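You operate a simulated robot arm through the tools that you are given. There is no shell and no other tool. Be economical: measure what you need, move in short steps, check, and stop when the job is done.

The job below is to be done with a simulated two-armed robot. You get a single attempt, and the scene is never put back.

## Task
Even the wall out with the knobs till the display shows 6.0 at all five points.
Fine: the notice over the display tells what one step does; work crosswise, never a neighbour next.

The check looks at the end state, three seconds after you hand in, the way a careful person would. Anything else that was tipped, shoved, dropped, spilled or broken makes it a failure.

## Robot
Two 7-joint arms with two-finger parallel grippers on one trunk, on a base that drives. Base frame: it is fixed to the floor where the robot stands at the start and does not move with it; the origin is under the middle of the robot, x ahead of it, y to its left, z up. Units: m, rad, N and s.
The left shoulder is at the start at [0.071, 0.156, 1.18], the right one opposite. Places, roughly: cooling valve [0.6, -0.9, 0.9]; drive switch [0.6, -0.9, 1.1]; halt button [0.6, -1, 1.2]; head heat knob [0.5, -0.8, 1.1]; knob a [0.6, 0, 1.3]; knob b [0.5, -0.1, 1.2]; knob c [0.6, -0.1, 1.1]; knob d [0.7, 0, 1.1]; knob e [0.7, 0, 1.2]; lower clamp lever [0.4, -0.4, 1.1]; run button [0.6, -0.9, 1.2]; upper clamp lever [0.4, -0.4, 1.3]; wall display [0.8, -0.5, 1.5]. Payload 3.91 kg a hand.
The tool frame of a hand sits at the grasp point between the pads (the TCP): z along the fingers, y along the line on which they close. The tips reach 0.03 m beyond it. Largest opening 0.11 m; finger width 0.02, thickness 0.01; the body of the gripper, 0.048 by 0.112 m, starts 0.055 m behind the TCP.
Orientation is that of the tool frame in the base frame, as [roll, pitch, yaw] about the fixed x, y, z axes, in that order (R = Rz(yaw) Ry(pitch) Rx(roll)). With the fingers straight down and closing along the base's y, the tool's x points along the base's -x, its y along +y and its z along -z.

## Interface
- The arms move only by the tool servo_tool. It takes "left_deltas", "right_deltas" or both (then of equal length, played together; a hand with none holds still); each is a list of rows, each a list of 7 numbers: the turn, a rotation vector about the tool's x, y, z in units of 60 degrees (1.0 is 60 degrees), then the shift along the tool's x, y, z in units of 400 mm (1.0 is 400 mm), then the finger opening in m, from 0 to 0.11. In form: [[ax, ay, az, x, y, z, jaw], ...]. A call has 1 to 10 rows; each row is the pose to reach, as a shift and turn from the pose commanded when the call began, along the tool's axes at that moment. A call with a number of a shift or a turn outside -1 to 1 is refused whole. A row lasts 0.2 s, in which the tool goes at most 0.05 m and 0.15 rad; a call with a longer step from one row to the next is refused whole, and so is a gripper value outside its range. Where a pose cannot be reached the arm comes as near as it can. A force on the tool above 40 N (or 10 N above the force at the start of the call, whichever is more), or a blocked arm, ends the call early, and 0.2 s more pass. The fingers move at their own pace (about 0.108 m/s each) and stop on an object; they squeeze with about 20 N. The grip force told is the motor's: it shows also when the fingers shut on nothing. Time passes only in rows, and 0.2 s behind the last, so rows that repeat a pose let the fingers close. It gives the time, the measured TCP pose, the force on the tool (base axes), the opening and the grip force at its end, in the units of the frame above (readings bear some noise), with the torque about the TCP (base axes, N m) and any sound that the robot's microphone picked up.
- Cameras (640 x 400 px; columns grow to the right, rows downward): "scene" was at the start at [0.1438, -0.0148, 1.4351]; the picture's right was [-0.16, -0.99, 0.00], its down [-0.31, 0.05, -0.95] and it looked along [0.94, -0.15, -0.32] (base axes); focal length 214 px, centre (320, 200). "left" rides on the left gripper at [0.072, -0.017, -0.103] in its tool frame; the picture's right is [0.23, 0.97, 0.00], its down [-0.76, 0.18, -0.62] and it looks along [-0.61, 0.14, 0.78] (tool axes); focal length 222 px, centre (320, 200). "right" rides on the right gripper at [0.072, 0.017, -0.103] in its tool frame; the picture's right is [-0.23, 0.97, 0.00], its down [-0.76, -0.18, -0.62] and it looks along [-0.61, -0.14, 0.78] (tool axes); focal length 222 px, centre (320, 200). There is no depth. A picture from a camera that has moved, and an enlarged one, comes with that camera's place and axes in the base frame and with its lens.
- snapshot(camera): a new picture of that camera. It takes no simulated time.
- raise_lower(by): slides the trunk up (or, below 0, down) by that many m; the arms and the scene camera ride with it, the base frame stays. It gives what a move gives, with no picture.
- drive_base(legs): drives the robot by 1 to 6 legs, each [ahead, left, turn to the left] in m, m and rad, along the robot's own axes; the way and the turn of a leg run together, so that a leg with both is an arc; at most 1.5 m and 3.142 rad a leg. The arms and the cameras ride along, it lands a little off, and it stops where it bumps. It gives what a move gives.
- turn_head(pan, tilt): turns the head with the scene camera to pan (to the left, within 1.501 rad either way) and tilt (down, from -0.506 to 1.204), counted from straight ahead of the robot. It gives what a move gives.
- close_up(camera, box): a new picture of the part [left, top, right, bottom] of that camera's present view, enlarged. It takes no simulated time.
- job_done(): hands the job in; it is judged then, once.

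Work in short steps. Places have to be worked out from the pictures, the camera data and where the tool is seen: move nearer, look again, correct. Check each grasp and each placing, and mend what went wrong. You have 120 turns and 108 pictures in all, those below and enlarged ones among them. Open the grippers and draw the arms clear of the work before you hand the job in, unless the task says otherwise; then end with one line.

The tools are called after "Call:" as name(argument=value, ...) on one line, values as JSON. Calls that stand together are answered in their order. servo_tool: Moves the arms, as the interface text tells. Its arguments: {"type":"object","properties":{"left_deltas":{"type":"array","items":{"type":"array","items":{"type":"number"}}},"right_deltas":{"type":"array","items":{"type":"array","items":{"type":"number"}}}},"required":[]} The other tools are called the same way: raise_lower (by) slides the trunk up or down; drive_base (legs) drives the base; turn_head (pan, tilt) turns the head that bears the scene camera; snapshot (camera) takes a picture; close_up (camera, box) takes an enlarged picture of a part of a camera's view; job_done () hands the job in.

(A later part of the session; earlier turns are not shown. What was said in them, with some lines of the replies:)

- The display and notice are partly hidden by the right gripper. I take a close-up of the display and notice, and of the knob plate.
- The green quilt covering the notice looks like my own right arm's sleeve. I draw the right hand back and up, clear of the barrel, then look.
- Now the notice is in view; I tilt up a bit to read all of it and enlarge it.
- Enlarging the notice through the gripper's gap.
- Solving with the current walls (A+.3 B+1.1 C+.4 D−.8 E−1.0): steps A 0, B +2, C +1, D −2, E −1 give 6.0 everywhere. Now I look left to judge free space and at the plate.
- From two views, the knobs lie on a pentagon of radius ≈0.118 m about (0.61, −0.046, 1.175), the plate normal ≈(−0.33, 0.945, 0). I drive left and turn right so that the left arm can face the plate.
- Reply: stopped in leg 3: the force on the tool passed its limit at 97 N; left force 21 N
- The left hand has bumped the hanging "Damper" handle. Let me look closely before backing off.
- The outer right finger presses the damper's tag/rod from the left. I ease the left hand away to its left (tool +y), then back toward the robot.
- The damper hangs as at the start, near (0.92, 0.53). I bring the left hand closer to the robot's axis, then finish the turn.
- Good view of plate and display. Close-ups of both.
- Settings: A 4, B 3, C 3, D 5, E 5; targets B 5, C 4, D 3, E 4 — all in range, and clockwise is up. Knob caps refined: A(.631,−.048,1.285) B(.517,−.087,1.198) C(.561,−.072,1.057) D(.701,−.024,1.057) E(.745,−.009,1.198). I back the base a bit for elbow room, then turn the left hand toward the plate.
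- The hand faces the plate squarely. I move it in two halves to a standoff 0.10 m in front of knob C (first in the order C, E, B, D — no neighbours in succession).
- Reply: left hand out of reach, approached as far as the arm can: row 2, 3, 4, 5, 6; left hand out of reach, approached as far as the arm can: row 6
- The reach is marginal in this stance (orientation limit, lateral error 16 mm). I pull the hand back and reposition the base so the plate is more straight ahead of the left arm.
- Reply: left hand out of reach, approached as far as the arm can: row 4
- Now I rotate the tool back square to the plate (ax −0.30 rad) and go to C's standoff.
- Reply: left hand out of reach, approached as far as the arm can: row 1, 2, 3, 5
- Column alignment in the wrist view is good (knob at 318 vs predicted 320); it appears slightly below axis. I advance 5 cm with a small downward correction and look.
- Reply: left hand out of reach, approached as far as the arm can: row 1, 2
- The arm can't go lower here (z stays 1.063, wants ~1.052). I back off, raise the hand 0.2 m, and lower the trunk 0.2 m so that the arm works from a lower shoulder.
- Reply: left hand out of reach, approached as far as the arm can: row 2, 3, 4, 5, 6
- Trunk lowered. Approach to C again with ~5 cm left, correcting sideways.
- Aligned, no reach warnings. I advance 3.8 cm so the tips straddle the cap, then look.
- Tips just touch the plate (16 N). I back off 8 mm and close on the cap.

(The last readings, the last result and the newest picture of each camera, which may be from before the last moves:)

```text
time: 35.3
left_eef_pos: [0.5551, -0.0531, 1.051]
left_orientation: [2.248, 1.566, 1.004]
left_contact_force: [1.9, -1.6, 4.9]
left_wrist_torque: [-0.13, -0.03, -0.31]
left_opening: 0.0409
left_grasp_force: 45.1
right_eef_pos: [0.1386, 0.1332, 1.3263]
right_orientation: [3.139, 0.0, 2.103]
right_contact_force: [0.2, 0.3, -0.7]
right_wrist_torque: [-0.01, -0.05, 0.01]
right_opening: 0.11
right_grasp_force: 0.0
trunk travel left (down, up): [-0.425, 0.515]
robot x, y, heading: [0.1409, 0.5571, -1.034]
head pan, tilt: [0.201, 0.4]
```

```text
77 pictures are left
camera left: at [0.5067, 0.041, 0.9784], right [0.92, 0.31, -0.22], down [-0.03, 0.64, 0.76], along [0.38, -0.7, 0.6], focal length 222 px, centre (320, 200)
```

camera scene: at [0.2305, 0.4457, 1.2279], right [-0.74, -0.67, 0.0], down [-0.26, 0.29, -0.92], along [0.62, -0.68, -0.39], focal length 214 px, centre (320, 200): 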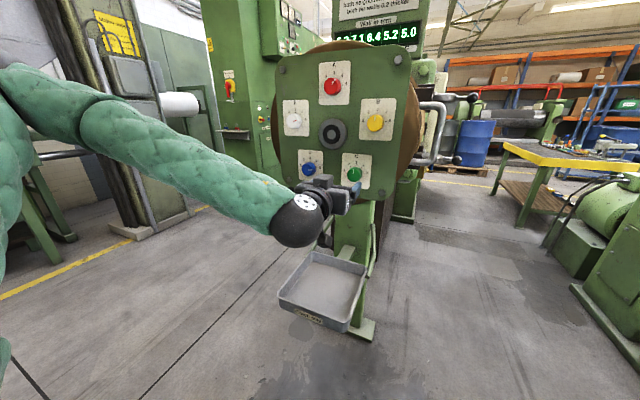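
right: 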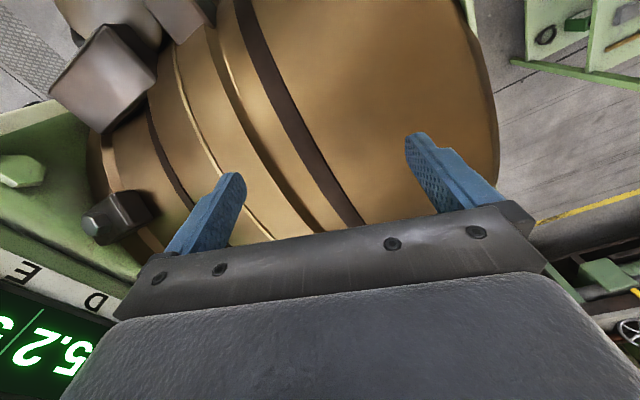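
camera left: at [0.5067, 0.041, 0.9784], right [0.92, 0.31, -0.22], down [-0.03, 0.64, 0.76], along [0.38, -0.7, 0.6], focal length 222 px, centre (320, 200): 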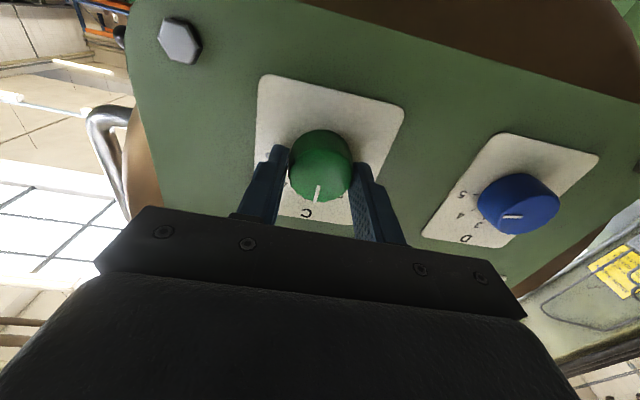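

Gripped at 41 mm. I turn one step clockwise (+45° about tool z).

Call:
servo_tool(left_deltas=[[0, 0, 0.11, 0, 0, 0, 0.03], [0, 0, 0.22, 0, 0, 0, 0.03], [0, 0, 0.33, 0, 0, 0, 0.03], [0, 0, 0.44, 0, 0, 0, 0.03], [0, 0, 0.55, 0, 0, 0, 0.03], [0, 0, 0.65, 0, 0, 0, 0.03], [0, 0, 0.75, 0, 0, 0, 0.03]])

Call:
snapshot(camera="left")

Call:
close_up(camera="scene", box=[280, 0, 440, 100])

```text
time: 36.9
left_eef_pos: [0.5549, -0.0523, 1.051]
left_orientation: [1.578, 0.777, 0.331]
left_contact_force: [-2.0, 1.5, 4.6]
left_wrist_torque: [-0.5, -0.15, -0.16]
left_opening: 0.0411
left_grasp_force: 45.1
right_eef_pos: [0.1389, 0.1346, 1.326]
right_orientation: [3.14, 0.0, 2.103]
right_contact_force: [0.0, 0.4, -0.5]
right_wrist_torque: [0.02, 0.01, 0.03]
right_opening: 0.11
right_grasp_force: 0.1
trunk travel left (down, up): [-0.425, 0.515]
robot x, y, heading: [0.143, 0.556, -1.038]
head pan, tilt: [0.201, 0.4]
```

```text
76 pictures are left
camera left: at [0.5593, 0.0593, 0.9878], right [0.8, 0.27, 0.53], down [-0.59, 0.45, 0.66], along [-0.06, -0.85, 0.52], focal length 222 px, centre (320, 200)
```

left: 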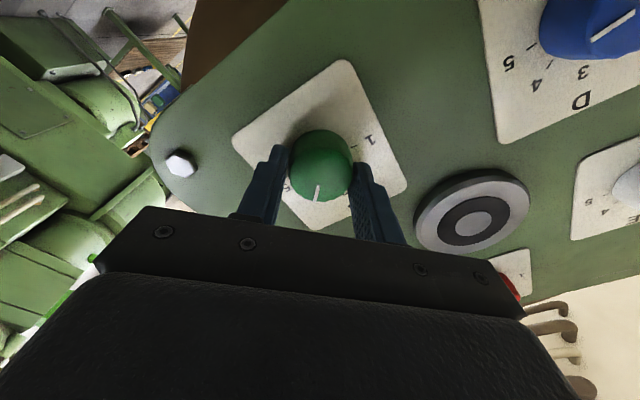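

```text
4.00 times, centred on (360, 50) of scene
camera zoom: at [0.2303, 0.446, 1.2278], right [-0.74, -0.67, 0.0], down [-0.26, 0.29, -0.92], along [0.62, -0.68, -0.39], focal length 858 px, centre (160, 800)
```

zoom: 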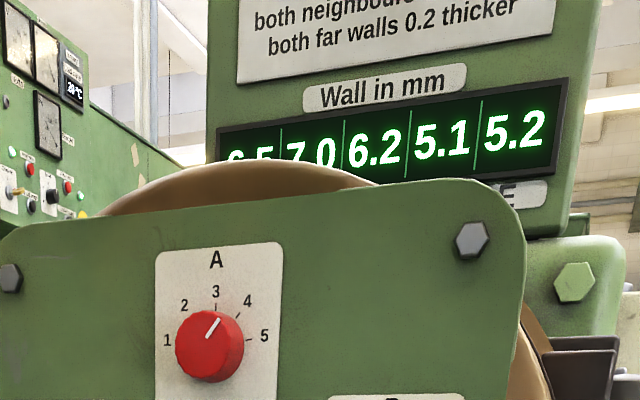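

Display reads exactly as predicted (6.5 7.0 6.2 5.1 5.2). I open and draw back 9 cm, keeping the 45° wrist angle for E's counter-clockwise step.

Call:
servo_tool(left_deltas=[[0, 0, 0, 0, 0, 0, 0.08], [0, 0, 0, 0, 0, 0, 0.08], [0, 0, 0, 0, 0, -0.11, 0.08], [0, 0, 0, 0, 0, -0.22, 0.08]])

Call:
servo_tool(left_deltas=[[0, 0, 0, 0.019, 0.119, 0, 0.08], [0, 0, 0, 0.038, 0.237, 0, 0.08], [0, 0, 0, 0.057, 0.356, 0, 0.08], [0, 0, 0, 0.076, 0.475, 0, 0.08], [0, 0, 0, 0.095, 0.593, 0, 0.08]])

Call:
snapshot(camera="left")

Call:
snapshot(camera="scene")

```text
time: 37.9
left_eef_pos: [0.5247, 0.0308, 1.0515]
left_orientation: [1.577, 0.783, 0.331]
left_contact_force: [-0.6, -0.7, -0.2]
left_wrist_torque: [-0.01, 0.01, -0.02]
left_opening: 0.0801
left_grasp_force: 0.0
right_eef_pos: [0.1386, 0.1351, 1.3255]
right_orientation: [3.14, 0.001, 2.104]
right_contact_force: [-0.5, 0.6, 0.2]
right_wrist_torque: [-0.01, -0.01, 0.01]
right_opening: 0.1101
right_grasp_force: 0.0
trunk travel left (down, up): [-0.425, 0.515]
robot x, y, heading: [0.141, 0.557, -1.034]
head pan, tilt: [0.201, 0.4]
```

```text
time: 39.1
left_eef_pos: [0.7114, 0.0954, 1.1926]
left_orientation: [1.576, 0.782, 0.332]
left_contact_force: [0.1, 0.8, 0.3]
left_wrist_torque: [0.02, 0.01, 0.02]
left_opening: 0.0799
left_grasp_force: 0.1
right_eef_pos: [0.1401, 0.1354, 1.3268]
right_orientation: [3.141, 0.0, 2.104]
right_contact_force: [0.0, 1.2, 1.1]
right_wrist_torque: [0.01, 0.0, 0.02]
right_opening: 0.11
right_grasp_force: 0.1
trunk travel left (down, up): [-0.425, 0.515]
robot x, y, heading: [0.1384, 0.558, -1.033]
head pan, tilt: [0.201, 0.4]
```

```text
74 pictures are left
camera left: at [0.7154, 0.2054, 1.1292], right [0.8, 0.27, 0.53], down [-0.59, 0.45, 0.67], along [-0.06, -0.85, 0.53], focal length 222 px, centre (320, 200)
```

left: 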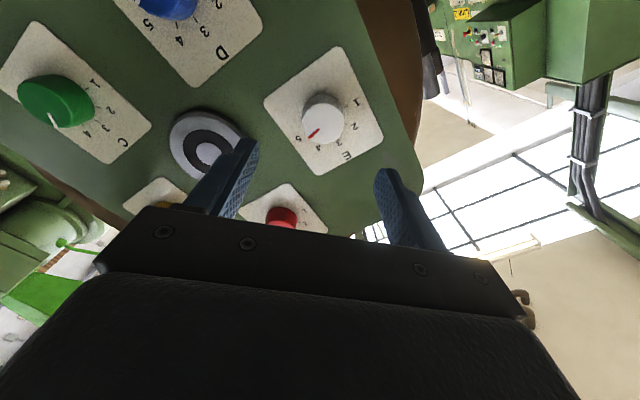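

```text
73 pictures are left
camera scene: at [0.231, 0.4467, 1.2278], right [-0.74, -0.67, 0.0], down [-0.26, 0.29, -0.92], along [0.62, -0.68, -0.39], focal length 214 px, centre (320, 200)
```

scene: 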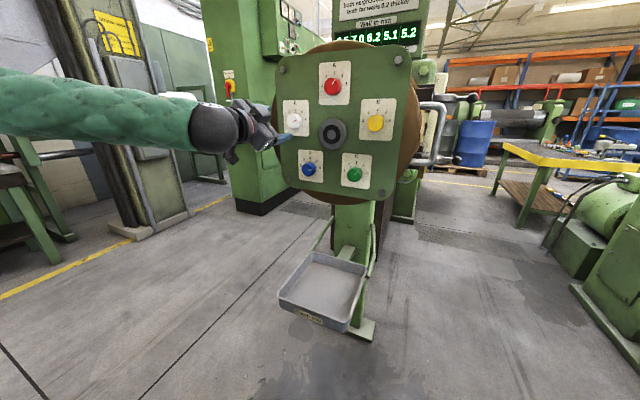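

E is centred in the wrist view (pointer at 5; C now at 4). I advance onto E and close.

Call:
servo_tool(left_deltas=[[0, 0, 0, 0, 0.003, 0.11, 0.08], [0, 0, 0, 0, 0.003, 0.17, 0.08], [0, 0, 0, 0, 0.003, 0.215, 0.08]])

Call:
snapshot(camera="left")

```text
time: 39.9
left_eef_pos: [0.7389, 0.0112, 1.1923]
left_orientation: [1.58, 0.781, 0.333]
left_contact_force: [0.4, -0.4, 0.6]
left_wrist_torque: [-0.03, -0.01, -0.01]
left_opening: 0.08
left_grasp_force: 0.0
right_eef_pos: [0.1401, 0.1331, 1.3262]
right_orientation: [3.14, -0.001, 2.104]
right_contact_force: [0.9, -0.8, -0.7]
right_wrist_torque: [0.04, -0.01, -0.03]
right_opening: 0.1098
right_grasp_force: 0.0
trunk travel left (down, up): [-0.425, 0.515]
robot x, y, heading: [0.1441, 0.5572, -1.032]
head pan, tilt: [0.201, 0.4]
```

```text
72 pictures are left
camera left: at [0.7441, 0.1227, 1.1289], right [0.8, 0.27, 0.53], down [-0.59, 0.45, 0.67], along [-0.06, -0.85, 0.52], focal length 222 px, centre (320, 200)
```

left: 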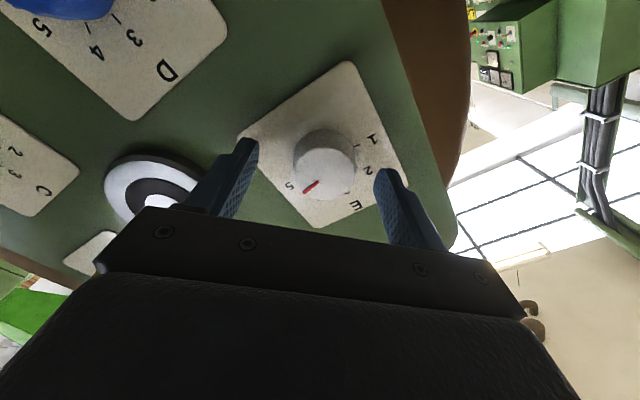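

Nudging 3 mm along tool y to centre, then closing.

Call:
servo_tool(left_deltas=[[0, 0, 0, 0, 0.007, 0, 0.08], [0, 0, 0, 0, 0.007, 0, 0.06], [0, 0, 0, 0, 0.007, 0, 0.03], [0, 0, 0, 0, 0.007, 0, 0.03], [0, 0, 0, 0, 0.007, 0, 0.03]])

Call:
servo_tool(left_deltas=[[0, 0, -0.11, 0, 0, 0, 0.03], [0, 0, -0.22, 0, 0, 0, 0.03], [0, 0, -0.33, 0, 0, 0, 0.03], [0, 0, -0.44, 0, 0, 0, 0.03], [0, 0, -0.55, 0, 0, 0, 0.03], [0, 0, -0.65, 0, 0, 0, 0.03], [0, 0, -0.75, 0, 0, 0, 0.03]])

Call:
snapshot(camera="left")

Call:
close_up(camera="scene", box=[280, 0, 440, 100])

```text
time: 41.1
left_eef_pos: [0.7413, 0.0118, 1.1942]
left_orientation: [1.579, 0.782, 0.334]
left_contact_force: [-1.7, -1.0, -2.7]
left_wrist_torque: [-0.03, 0.01, -0.31]
left_opening: 0.04
left_grasp_force: 45.2
right_eef_pos: [0.1397, 0.1344, 1.3262]
right_orientation: [3.14, 0.0, 2.105]
right_contact_force: [-0.3, 0.1, 0.3]
right_wrist_torque: [0.01, -0.01, 0.0]
right_opening: 0.1102
right_grasp_force: 0.1
trunk travel left (down, up): [-0.425, 0.515]
robot x, y, heading: [0.1409, 0.5585, -1.036]
head pan, tilt: [0.201, 0.4]
```

```text
time: 42.7
left_eef_pos: [0.7414, 0.012, 1.1952]
left_orientation: [2.728, 1.565, 1.486]
left_contact_force: [-1.3, 4.0, -5.0]
left_wrist_torque: [0.88, 0.31, -0.24]
left_opening: 0.0399
left_grasp_force: 44.9
right_eef_pos: [0.1389, 0.1345, 1.3256]
right_orientation: [3.14, -0.002, 2.104]
right_contact_force: [0.2, 0.0, 0.1]
right_wrist_torque: [0.04, 0.0, 0.0]
right_opening: 0.1102
right_grasp_force: 0.0
trunk travel left (down, up): [-0.425, 0.515]
robot x, y, heading: [0.1442, 0.5605, -1.036]
head pan, tilt: [0.201, 0.4]
```

```text
71 pictures are left
camera left: at [0.6925, 0.1056, 1.1221], right [0.92, 0.32, -0.23], down [-0.03, 0.64, 0.77], along [0.39, -0.7, 0.6], focal length 222 px, centre (320, 200)
```

left: 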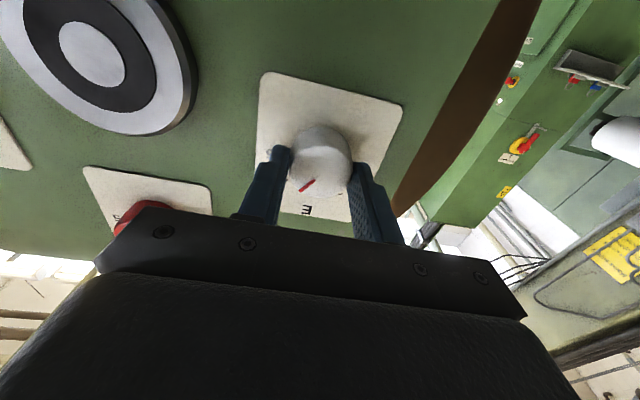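

```text
4.00 times, centred on (360, 50) of scene
camera zoom: at [0.2309, 0.4456, 1.2277], right [-0.74, -0.67, 0.0], down [-0.26, 0.29, -0.92], along [0.62, -0.68, -0.39], focal length 858 px, centre (160, 800)
```

zoom: 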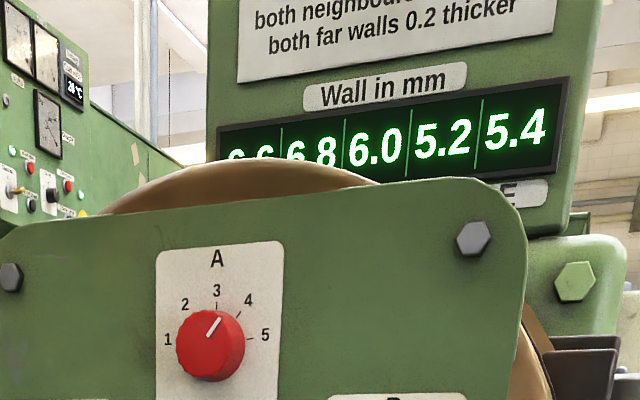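

As predicted (6.6 6.8 6.0 5.2 5.4). Release E, draw back, and travel to B while pre-rotating −45° (B needs +90°).

Call:
servo_tool(left_deltas=[[0, 0, 0, 0, 0, 0, 0.08], [0, 0, 0, 0, 0, 0, 0.08], [0, 0, 0, 0, 0, -0.11, 0.08], [0, 0, 0, 0, 0, -0.22, 0.08]])

Call:
servo_tool(left_deltas=[[0, 0, -0.125, 0, -0.101, 0, 0.08], [0, 0, -0.25, 0, -0.202, 0, 0.08], [0, 0, -0.375, 0, -0.303, 0, 0.08], [0, 0, -0.5, 0, -0.404, 0, 0.08], [0, 0, -0.625, 0, -0.505, 0, 0.08], [0, 0, -0.75, 0, -0.606, 0, 0.08]])

Call:
snapshot(camera="left")

Call:
snapshot(camera="scene")

```text
time: 43.7
left_eef_pos: [0.7112, 0.097, 1.1966]
left_orientation: [2.402, 1.565, 1.157]
left_contact_force: [-0.1, -0.2, 0.3]
left_wrist_torque: [0.0, 0.05, 0.03]
left_opening: 0.08
left_grasp_force: 0.1
right_eef_pos: [0.1388, 0.134, 1.3255]
right_orientation: [3.139, 0.0, 2.103]
right_contact_force: [-1.0, 0.0, -0.4]
right_wrist_torque: [-0.04, -0.02, 0.02]
right_opening: 0.1099
right_grasp_force: 0.2
trunk travel left (down, up): [-0.425, 0.515]
robot x, y, heading: [0.1396, 0.5583, -1.037]
head pan, tilt: [0.201, 0.4]
```

```text
time: 45.1
left_eef_pos: [0.4816, 0.0179, 1.1946]
left_orientation: [-1.577, 0.79, -2.817]
left_contact_force: [-0.6, 0.7, 0.2]
left_wrist_torque: [-0.01, -0.01, 0.01]
left_opening: 0.0801
left_grasp_force: 0.1
right_eef_pos: [0.1383, 0.1336, 1.3241]
right_orientation: [3.139, -0.002, 2.103]
right_contact_force: [0.6, -0.2, 0.2]
right_wrist_torque: [0.0, -0.04, 0.0]
right_opening: 0.1099
right_grasp_force: 0.1
trunk travel left (down, up): [-0.425, 0.515]
robot x, y, heading: [0.142, 0.5577, -1.039]
head pan, tilt: [0.201, 0.4]
```

```text
69 pictures are left
camera left: at [0.3896, 0.0954, 1.1546], right [0.5, 0.18, -0.85], down [0.43, 0.8, 0.42], along [0.75, -0.57, 0.33], focal length 222 px, centre (320, 200)
```

left: 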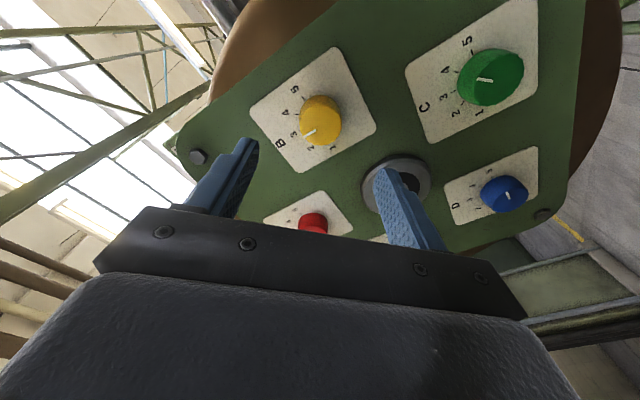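

```text
68 pictures are left
camera scene: at [0.2295, 0.4446, 1.2277], right [-0.74, -0.67, 0.0], down [-0.26, 0.29, -0.92], along [0.62, -0.68, -0.39], focal length 214 px, centre (320, 200)
```

scene: 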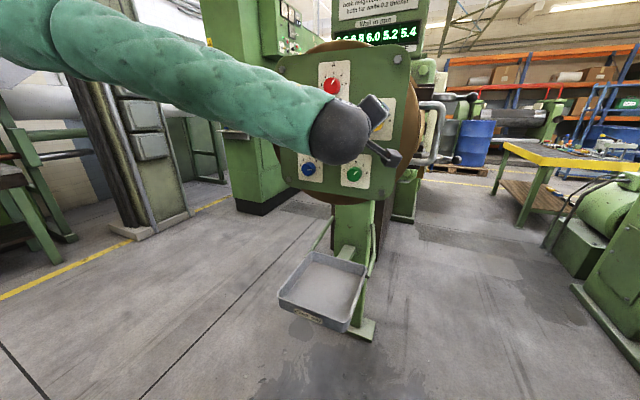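

B is centred. Advance and check.

Call:
servo_tool(left_deltas=[[0, 0, 0, 0, 0, 0.11, 0.08], [0, 0, 0, 0, 0, 0.17, 0.08], [0, 0, 0, 0, 0, 0.217, 0.08]])

Call:
snapshot(camera="left")

```text
time: 45.9
left_eef_pos: [0.5115, -0.0661, 1.1929]
left_orientation: [-1.58, 0.79, -2.816]
left_contact_force: [0.4, -0.5, 0.3]
left_wrist_torque: [0.02, 0.01, -0.01]
left_opening: 0.0802
left_grasp_force: 0.1
right_eef_pos: [0.1398, 0.1334, 1.3241]
right_orientation: [3.141, -0.001, 2.105]
right_contact_force: [-0.4, 0.7, -0.2]
right_wrist_torque: [0.06, -0.01, 0.0]
right_opening: 0.1099
right_grasp_force: 0.1
trunk travel left (down, up): [-0.425, 0.515]
robot x, y, heading: [0.1423, 0.5586, -1.036]
head pan, tilt: [0.201, 0.4]
```

```text
67 pictures are left
camera left: at [0.4191, 0.0122, 1.1538], right [0.5, 0.18, -0.85], down [0.43, 0.8, 0.42], along [0.75, -0.57, 0.33], focal length 222 px, centre (320, 200)
```

left: 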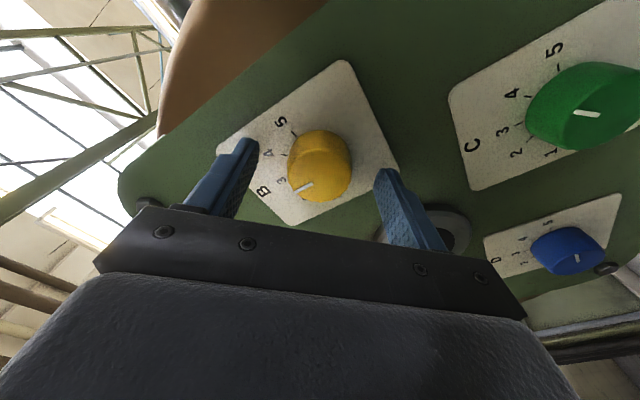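

Centred. Close, and turn the first 45° clockwise, then check.

Call:
servo_tool(left_deltas=[[0, 0, 0, 0, 0, 0, 0.08], [0, 0, 0, 0, 0, 0, 0.06], [0, 0, 0, 0, 0, 0, 0.03], [0, 0, 0, 0, 0, 0, 0.03], [0, 0, 0, 0, 0, 0, 0.03]])

Call:
servo_tool(left_deltas=[[0, 0, 0.11, 0, 0, 0, 0.03], [0, 0, 0.22, 0, 0, 0, 0.03], [0, 0, 0.33, 0, 0, 0, 0.03], [0, 0, 0.44, 0, 0, 0, 0.03], [0, 0, 0.55, 0, 0, 0, 0.03], [0, 0, 0.65, 0, 0, 0, 0.03], [0, 0, 0.75, 0, 0, 0, 0.03]])

Call:
close_up(camera="scene", box=[280, 0, 440, 100])

```text
time: 47.1
left_eef_pos: [0.5111, -0.065, 1.1937]
left_orientation: [-1.577, 0.789, -2.819]
left_contact_force: [0.0, 0.4, -3.2]
left_wrist_torque: [0.11, 0.02, 0.01]
left_opening: 0.0407
left_grasp_force: 44.9
right_eef_pos: [0.139, 0.1333, 1.3263]
right_orientation: [3.14, -0.002, 2.102]
right_contact_force: [0.5, 0.3, 1.1]
right_wrist_torque: [0.01, 0.05, -0.02]
right_opening: 0.11
right_grasp_force: 0.0
trunk travel left (down, up): [-0.425, 0.515]
robot x, y, heading: [0.1445, 0.5581, -1.038]
head pan, tilt: [0.201, 0.4]
```

```text
time: 48.7
left_eef_pos: [0.5102, -0.0641, 1.1936]
left_orientation: [2.14, 1.562, 0.896]
left_contact_force: [-2.1, 0.7, -0.9]
left_wrist_torque: [-0.58, -0.16, -0.05]
left_opening: 0.0408
left_grasp_force: 44.4
right_eef_pos: [0.1388, 0.1347, 1.3262]
right_orientation: [3.139, 0.0, 2.103]
right_contact_force: [0.3, 0.4, 0.9]
right_wrist_torque: [0.01, -0.01, -0.01]
right_opening: 0.1102
right_grasp_force: 0.1
trunk travel left (down, up): [-0.425, 0.515]
robot x, y, heading: [0.1437, 0.5563, -1.037]
head pan, tilt: [0.201, 0.4]
```

```text
4.00 times, centred on (360, 50) of scene
camera zoom: at [0.2303, 0.4457, 1.2278], right [-0.74, -0.67, 0.0], down [-0.26, 0.29, -0.92], along [0.62, -0.68, -0.39], focal length 858 px, centre (160, 800)
```

zoom: 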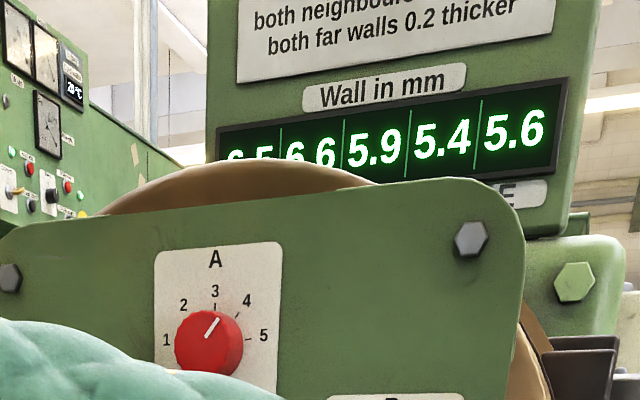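

One step registered (B 6.6, C 5.9, D 5.4, E 5.6). Second step.

Call:
servo_tool(left_deltas=[[0, 0, 0.11, 0, 0, 0, 0.03], [0, 0, 0.22, 0, 0, 0, 0.03], [0, 0, 0.33, 0, 0, 0, 0.03], [0, 0, 0.44, 0, 0, 0, 0.03], [0, 0, 0.55, 0, 0, 0, 0.03], [0, 0, 0.65, 0, 0, 0, 0.03], [0, 0, 0.75, 0, 0, 0, 0.03]])

Call:
close_up(camera="scene", box=[280, 0, 440, 100])

Call:
snapshot(camera="left")

```text
time: 50.3
left_eef_pos: [0.5106, -0.0647, 1.1948]
left_orientation: [1.578, 0.778, 0.331]
left_contact_force: [-10.7, 2.8, -3.4]
left_wrist_torque: [-0.08, 0.49, -0.32]
left_opening: 0.0404
left_grasp_force: 45.3
right_eef_pos: [0.138, 0.1348, 1.3245]
right_orientation: [3.14, 0.001, 2.103]
right_contact_force: [-0.5, 0.8, 0.1]
right_wrist_torque: [0.02, 0.0, 0.01]
right_opening: 0.1101
right_grasp_force: 0.1
trunk travel left (down, up): [-0.425, 0.515]
robot x, y, heading: [0.1441, 0.5543, -1.036]
head pan, tilt: [0.201, 0.4]
```

```text
4.00 times, centred on (360, 50) of scene
camera zoom: at [0.2297, 0.4457, 1.2278], right [-0.74, -0.67, 0.0], down [-0.26, 0.29, -0.92], along [0.62, -0.68, -0.39], focal length 858 px, centre (160, 800)
```

zoom: 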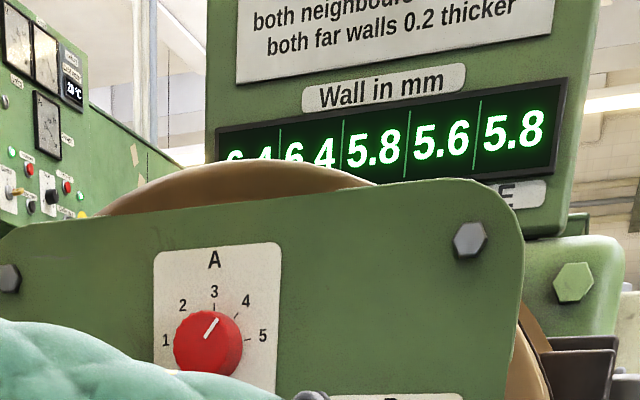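

```text
64 pictures are left
camera left: at [0.5149, 0.0467, 1.131], right [0.8, 0.27, 0.53], down [-0.59, 0.45, 0.66], along [-0.06, -0.85, 0.52], focal length 222 px, centre (320, 200)
```

left: 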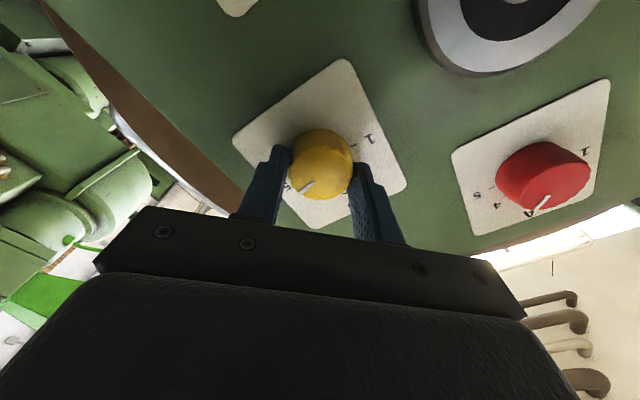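

Now 6.4 6.4 5.8 5.6 5.8 as expected; D −2 will finish. Release B (wrist already at +45°), draw back, go to D.

Call:
servo_tool(left_deltas=[[0, 0, 0, 0, 0, 0, 0.08], [0, 0, 0, 0, 0, 0, 0.08], [0, 0, 0, 0, 0, -0.11, 0.08], [0, 0, 0, 0, 0, -0.22, 0.08]])

Call:
servo_tool(left_deltas=[[0, 0, 0, 0.12, 0.019, 0, 0.08], [0, 0, 0, 0.24, 0.038, 0, 0.08], [0, 0, 0, 0.36, 0.057, 0, 0.08], [0, 0, 0, 0.48, 0.076, 0, 0.08], [0, 0, 0, 0.599, 0.0955, 0, 0.08]])

Call:
snapshot(camera="left")

Call:
close_up(camera="scene", box=[250, 0, 450, 220])

```text
time: 51.3
left_eef_pos: [0.4811, 0.018, 1.1958]
left_orientation: [1.578, 0.779, 0.331]
left_contact_force: [-0.4, -0.1, -0.5]
left_wrist_torque: [-0.01, -0.01, 0.02]
left_opening: 0.0802
left_grasp_force: 0.0
right_eef_pos: [0.1391, 0.1361, 1.3261]
right_orientation: [3.141, 0.0, 2.103]
right_contact_force: [-0.4, 0.1, 0.1]
right_wrist_torque: [-0.05, 0.02, 0.03]
right_opening: 0.1096
right_grasp_force: 0.0
trunk travel left (down, up): [-0.425, 0.515]
robot x, y, heading: [0.1413, 0.5592, -1.033]
head pan, tilt: [0.201, 0.4]
```

```text
time: 52.5
left_eef_pos: [0.6691, 0.0835, 1.0517]
left_orientation: [1.575, 0.782, 0.332]
left_contact_force: [0.6, -0.3, -0.4]
left_wrist_torque: [-0.01, -0.01, -0.05]
left_opening: 0.08
left_grasp_force: 0.1
right_eef_pos: [0.1408, 0.1355, 1.3254]
right_orientation: [-3.141, -0.001, 2.102]
right_contact_force: [0.2, 0.5, -0.3]
right_wrist_torque: [0.0, 0.05, 0.03]
right_opening: 0.1102
right_grasp_force: 0.0
trunk travel left (down, up): [-0.425, 0.515]
robot x, y, heading: [0.1415, 0.5562, -1.035]
head pan, tilt: [0.201, 0.4]
```

```text
63 pictures are left
camera left: at [0.6739, 0.1949, 0.9886], right [0.8, 0.27, 0.53], down [-0.59, 0.45, 0.67], along [-0.06, -0.85, 0.52], focal length 222 px, centre (320, 200)
```

left: 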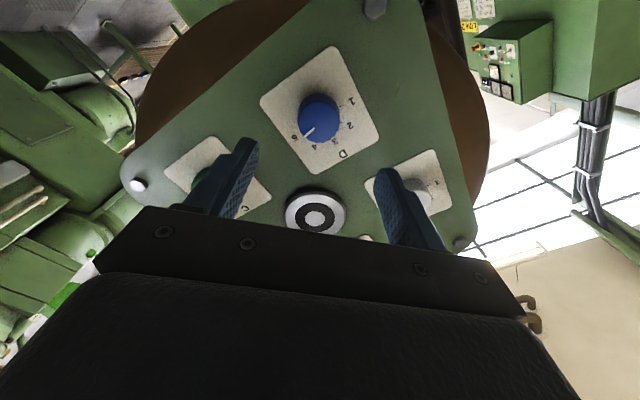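

```text
1.82 times, centred on (350, 110) of scene
camera zoom: at [0.2322, 0.4464, 1.2278], right [-0.74, -0.67, 0.0], down [-0.26, 0.29, -0.92], along [0.62, -0.68, -0.39], focal length 390 px, centre (266, 364)
```

zoom: 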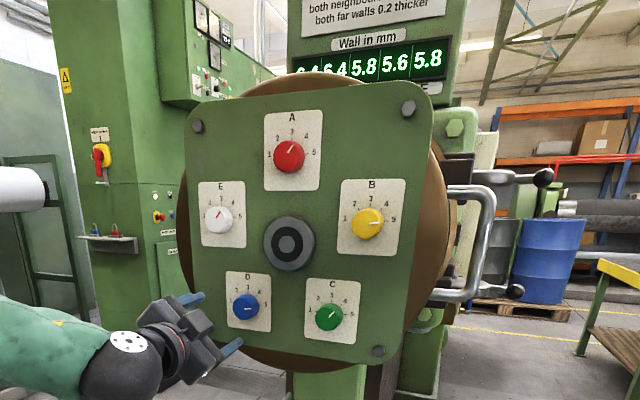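

D at column 319, centred. Advance and check.

Call:
servo_tool(left_deltas=[[0, 0, 0, 0, 0, 0.11, 0.08], [0, 0, 0, 0, 0, 0.17, 0.08], [0, 0, 0, 0, 0, 0.217, 0.08]])

Call:
snapshot(camera="left")

```text
time: 53.3
left_eef_pos: [0.6976, -0.0001, 1.0523]
left_orientation: [1.577, 0.782, 0.333]
left_contact_force: [0.5, -0.8, -0.4]
left_wrist_torque: [-0.02, -0.02, 0.01]
left_opening: 0.0799
left_grasp_force: 0.0
right_eef_pos: [0.1396, 0.1332, 1.3252]
right_orientation: [-3.141, -0.002, 2.104]
right_contact_force: [0.0, -0.2, -0.8]
right_wrist_torque: [0.0, 0.03, 0.0]
right_opening: 0.1097
right_grasp_force: 0.1
trunk travel left (down, up): [-0.425, 0.515]
robot x, y, heading: [0.1445, 0.5594, -1.038]
head pan, tilt: [0.201, 0.4]
```

```text
61 pictures are left
camera left: at [0.7019, 0.1114, 0.9886], right [0.8, 0.27, 0.53], down [-0.59, 0.45, 0.67], along [-0.06, -0.85, 0.52], focal length 222 px, centre (320, 200)
```

left: 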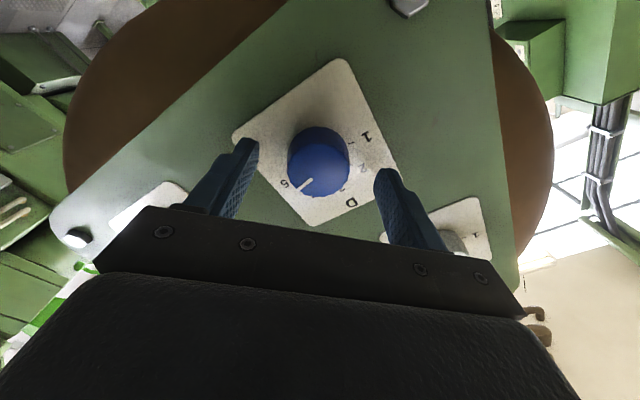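

Centred. Close and turn counter-clockwise the first 45°.

Call:
servo_tool(left_deltas=[[0, 0, 0, 0, -0.002, 0, 0.08], [0, 0, 0, 0, -0.002, 0, 0.06], [0, 0, 0, 0, -0.002, 0, 0.03], [0, 0, 0, 0, -0.002, 0, 0.03], [0, 0, 0, 0, -0.002, 0, 0.03]])

Call:
servo_tool(left_deltas=[[0, 0, -0.11, 0, 0, 0, 0.03], [0, 0, -0.22, 0, 0, 0, 0.03], [0, 0, -0.33, 0, 0, 0, 0.03], [0, 0, -0.44, 0, 0, 0, 0.03], [0, 0, -0.55, 0, 0, 0, 0.03], [0, 0, -0.65, 0, 0, 0, 0.03], [0, 0, -0.75, 0, 0, 0, 0.03]])

Call:
close_up(camera="scene", box=[280, 0, 440, 100])

```text
time: 54.5
left_eef_pos: [0.6957, 0.0004, 1.0524]
left_orientation: [1.579, 0.78, 0.334]
left_contact_force: [-5.4, 2.2, -7.5]
left_wrist_torque: [0.07, 0.06, -0.36]
left_opening: 0.0399
left_grasp_force: 45.7
right_eef_pos: [0.1379, 0.1336, 1.3257]
right_orientation: [3.141, -0.002, 2.104]
right_contact_force: [-0.2, 0.0, 0.8]
right_wrist_torque: [-0.01, -0.02, 0.03]
right_opening: 0.1103
right_grasp_force: 0.0
trunk travel left (down, up): [-0.425, 0.515]
robot x, y, heading: [0.142, 0.5612, -1.039]
head pan, tilt: [0.201, 0.4]
```

```text
time: 56.1
left_eef_pos: [0.6968, 0.0006, 1.0518]
left_orientation: [2.552, 1.565, 1.312]
left_contact_force: [-5.2, 4.4, -8.3]
left_wrist_torque: [0.43, 0.12, -0.21]
left_opening: 0.04
left_grasp_force: 45.3
right_eef_pos: [0.1393, 0.1344, 1.3255]
right_orientation: [3.14, 0.0, 2.102]
right_contact_force: [-1.1, -0.3, -0.1]
right_wrist_torque: [-0.04, -0.01, 0.01]
right_opening: 0.11
right_grasp_force: 0.0
trunk travel left (down, up): [-0.425, 0.515]
robot x, y, heading: [0.14, 0.5566, -1.04]
head pan, tilt: [0.201, 0.4]
```

```text
4.00 times, centred on (360, 50) of scene
camera zoom: at [0.2307, 0.4456, 1.2277], right [-0.74, -0.67, 0.0], down [-0.26, 0.29, -0.92], along [0.62, -0.68, -0.39], focal length 858 px, centre (160, 800)
```

zoom: 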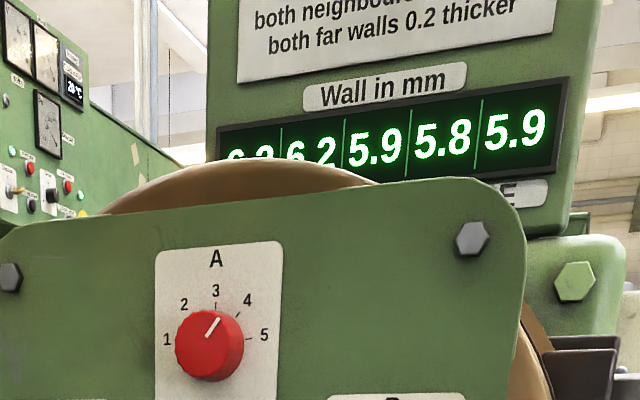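

One step done (6.2 6.2 5.9 5.8 5.9). Second step.

Call:
servo_tool(left_deltas=[[0, 0, -0.11, 0, 0, 0, 0.03], [0, 0, -0.22, 0, 0, 0, 0.03], [0, 0, -0.33, 0, 0, 0, 0.03], [0, 0, -0.44, 0, 0, 0, 0.03], [0, 0, -0.55, 0, 0, 0, 0.03], [0, 0, -0.65, 0, 0, 0, 0.03], [0, 0, -0.75, 0, 0, 0, 0.03]])

Call:
close_up(camera="scene", box=[280, 0, 440, 100])

```text
time: 57.7
left_eef_pos: [0.697, 0.0, 1.0519]
left_orientation: [-1.576, 0.788, -2.82]
left_contact_force: [3.5, 2.2, -6.2]
left_wrist_torque: [0.73, 0.21, -0.46]
left_opening: 0.0396
left_grasp_force: 45.1
right_eef_pos: [0.1401, 0.1336, 1.3255]
right_orientation: [3.14, -0.002, 2.105]
right_contact_force: [-0.2, 0.4, -0.1]
right_wrist_torque: [0.02, 0.02, 0.0]
right_opening: 0.1102
right_grasp_force: 0.1
trunk travel left (down, up): [-0.425, 0.515]
robot x, y, heading: [0.1415, 0.5557, -1.034]
head pan, tilt: [0.201, 0.4]
```

```text
4.00 times, centred on (360, 50) of scene
camera zoom: at [0.2313, 0.4455, 1.2277], right [-0.74, -0.67, 0.0], down [-0.26, 0.29, -0.92], along [0.62, -0.68, -0.39], focal length 858 px, centre (160, 800)
```

zoom: 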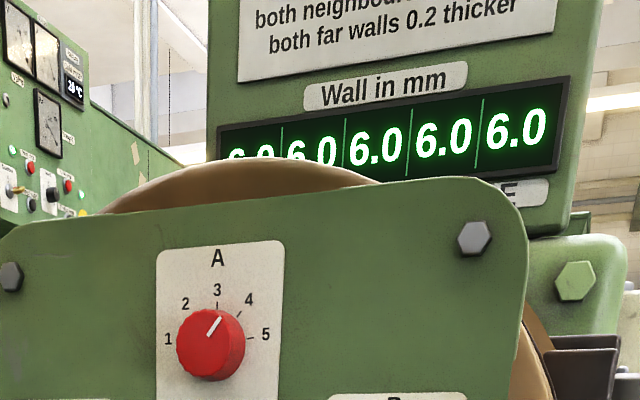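

All walls appear 6.0. I release D, draw back clear, raise the trunk again and verify.

Call:
servo_tool(left_deltas=[[0, 0, 0, 0, 0, 0, 0.08], [0, 0, 0, 0, 0, 0, 0.08], [0, 0, 0, 0, 0, -0.11, 0.08], [0, 0, 0, 0, 0, -0.22, 0.08], [0, 0, 0, 0, 0, -0.33, 0.08]])

Call:
raise_lower(by=0.15)

Call:
snapshot(camera="scene")

Call:
close_up(camera="scene", box=[260, 50, 430, 270])

```text
time: 58.9
left_eef_pos: [0.6591, 0.1168, 1.056]
left_orientation: [-1.576, 0.789, -2.819]
left_contact_force: [0.3, 0.2, 0.2]
left_wrist_torque: [-0.01, 0.0, -0.04]
left_opening: 0.08
left_grasp_force: 0.0
left hand out of reach, approached as far as the arm can: row 5
right_eef_pos: [0.1386, 0.1347, 1.3271]
right_orientation: [3.14, 0.0, 2.104]
right_contact_force: [0.4, -0.3, 0.1]
right_wrist_torque: [-0.02, -0.03, -0.01]
right_opening: 0.11
right_grasp_force: 0.0
trunk travel left (down, up): [-0.425, 0.515]
robot x, y, heading: [0.1429, 0.5562, -1.036]
head pan, tilt: [0.201, 0.4]
```

```text
time: 60.7
left_eef_pos: [0.6601, 0.1151, 1.2049]
left_orientation: [-1.579, 0.791, -2.817]
left_contact_force: [-0.5, -0.6, 0.6]
left_wrist_torque: [0.0, -0.02, -0.02]
left_opening: 0.0801
left_grasp_force: 0.1
right_eef_pos: [0.1403, 0.1342, 1.4756]
right_orientation: [3.139, -0.001, 2.104]
right_contact_force: [0.0, -0.4, 0.0]
right_wrist_torque: [-0.03, 0.0, 0.03]
right_opening: 0.11
right_grasp_force: 0.0
trunk travel left (down, up): [-0.575, 0.365]
robot x, y, heading: [0.1387, 0.5587, -1.04]
head pan, tilt: [0.201, 0.4]
```

```text
58 pictures are left
camera scene: at [0.2308, 0.4455, 1.3776], right [-0.74, -0.67, 0.0], down [-0.26, 0.29, -0.92], along [0.62, -0.68, -0.39], focal length 214 px, centre (320, 200)
```

scene: 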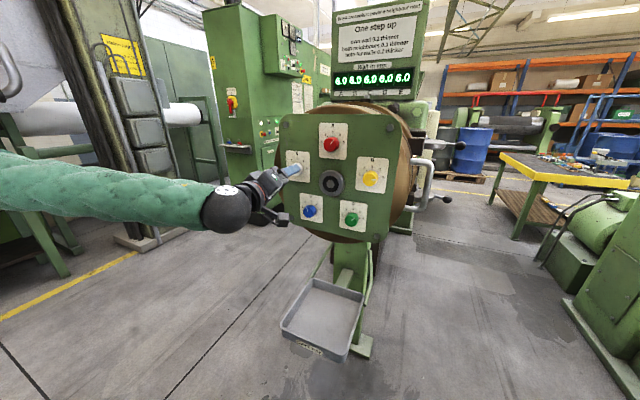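

```text
1.82 times, centred on (345, 160) of scene
camera zoom: at [0.2308, 0.4455, 1.3776], right [-0.74, -0.67, 0.0], down [-0.26, 0.29, -0.92], along [0.62, -0.68, -0.39], focal length 390 px, centre (274, 273)
```

zoom: 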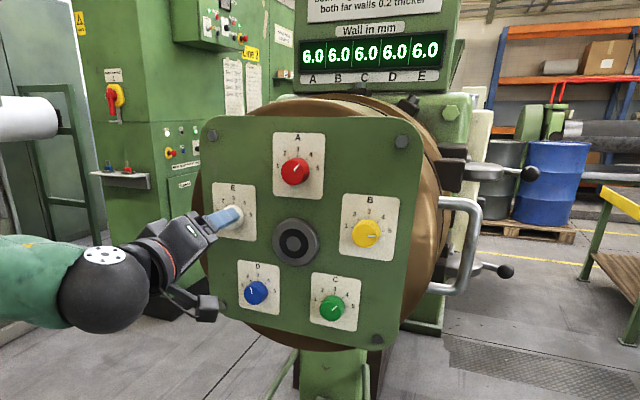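

All five points read 6.0. I back the base off 0.15 m to draw the arm well clear and take a last look.

Call:
drive_base(legs=[[-0.15, 0, 0]])

Call:
snapshot(camera="scene")

```text
time: 62.1
left_eef_pos: [0.5839, 0.2459, 1.2061]
left_orientation: [-1.576, 0.792, -2.815]
left_contact_force: [-0.6, 0.4, 0.3]
left_wrist_torque: [0.03, 0.01, 0.02]
left_opening: 0.08
left_grasp_force: 0.1
right_eef_pos: [0.0625, 0.2644, 1.4768]
right_orientation: [-3.141, -0.001, 2.106]
right_contact_force: [-0.3, 0.3, 0.2]
right_wrist_torque: [-0.01, -0.05, -0.04]
right_opening: 0.1103
right_grasp_force: 0.0
trunk travel left (down, up): [-0.575, 0.365]
robot x, y, heading: [0.0667, 0.6859, -1.036]
head pan, tilt: [0.201, 0.4]
```

```text
56 pictures are left
camera scene: at [0.1539, 0.5756, 1.3779], right [-0.74, -0.67, 0.0], down [-0.26, 0.29, -0.92], along [0.62, -0.68, -0.39], focal length 214 px, centre (320, 200)
```

scene: 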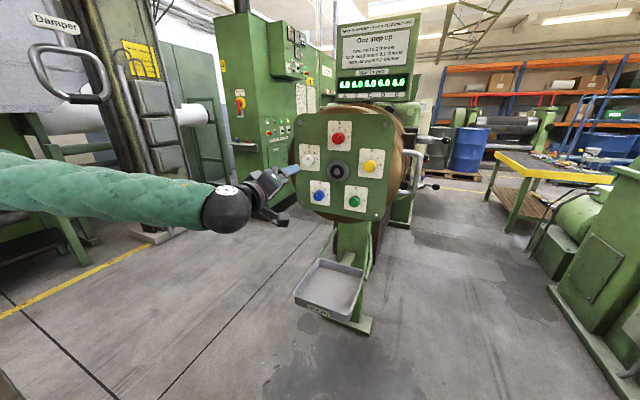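

Display shows 6.0 everywhere, the arms are clear and the damper handle hangs as before; handing in.

Call:
job_done()

```text
The job is handed in.
```

The display now reads 6.0 at all five points, with the knobs turned crosswise (C +1, E −1, B +2, D −2, A unchanged); early on, the left hand bumped the hanging damper handle at up to 97 N, but it was hanging in the same place afterwards.
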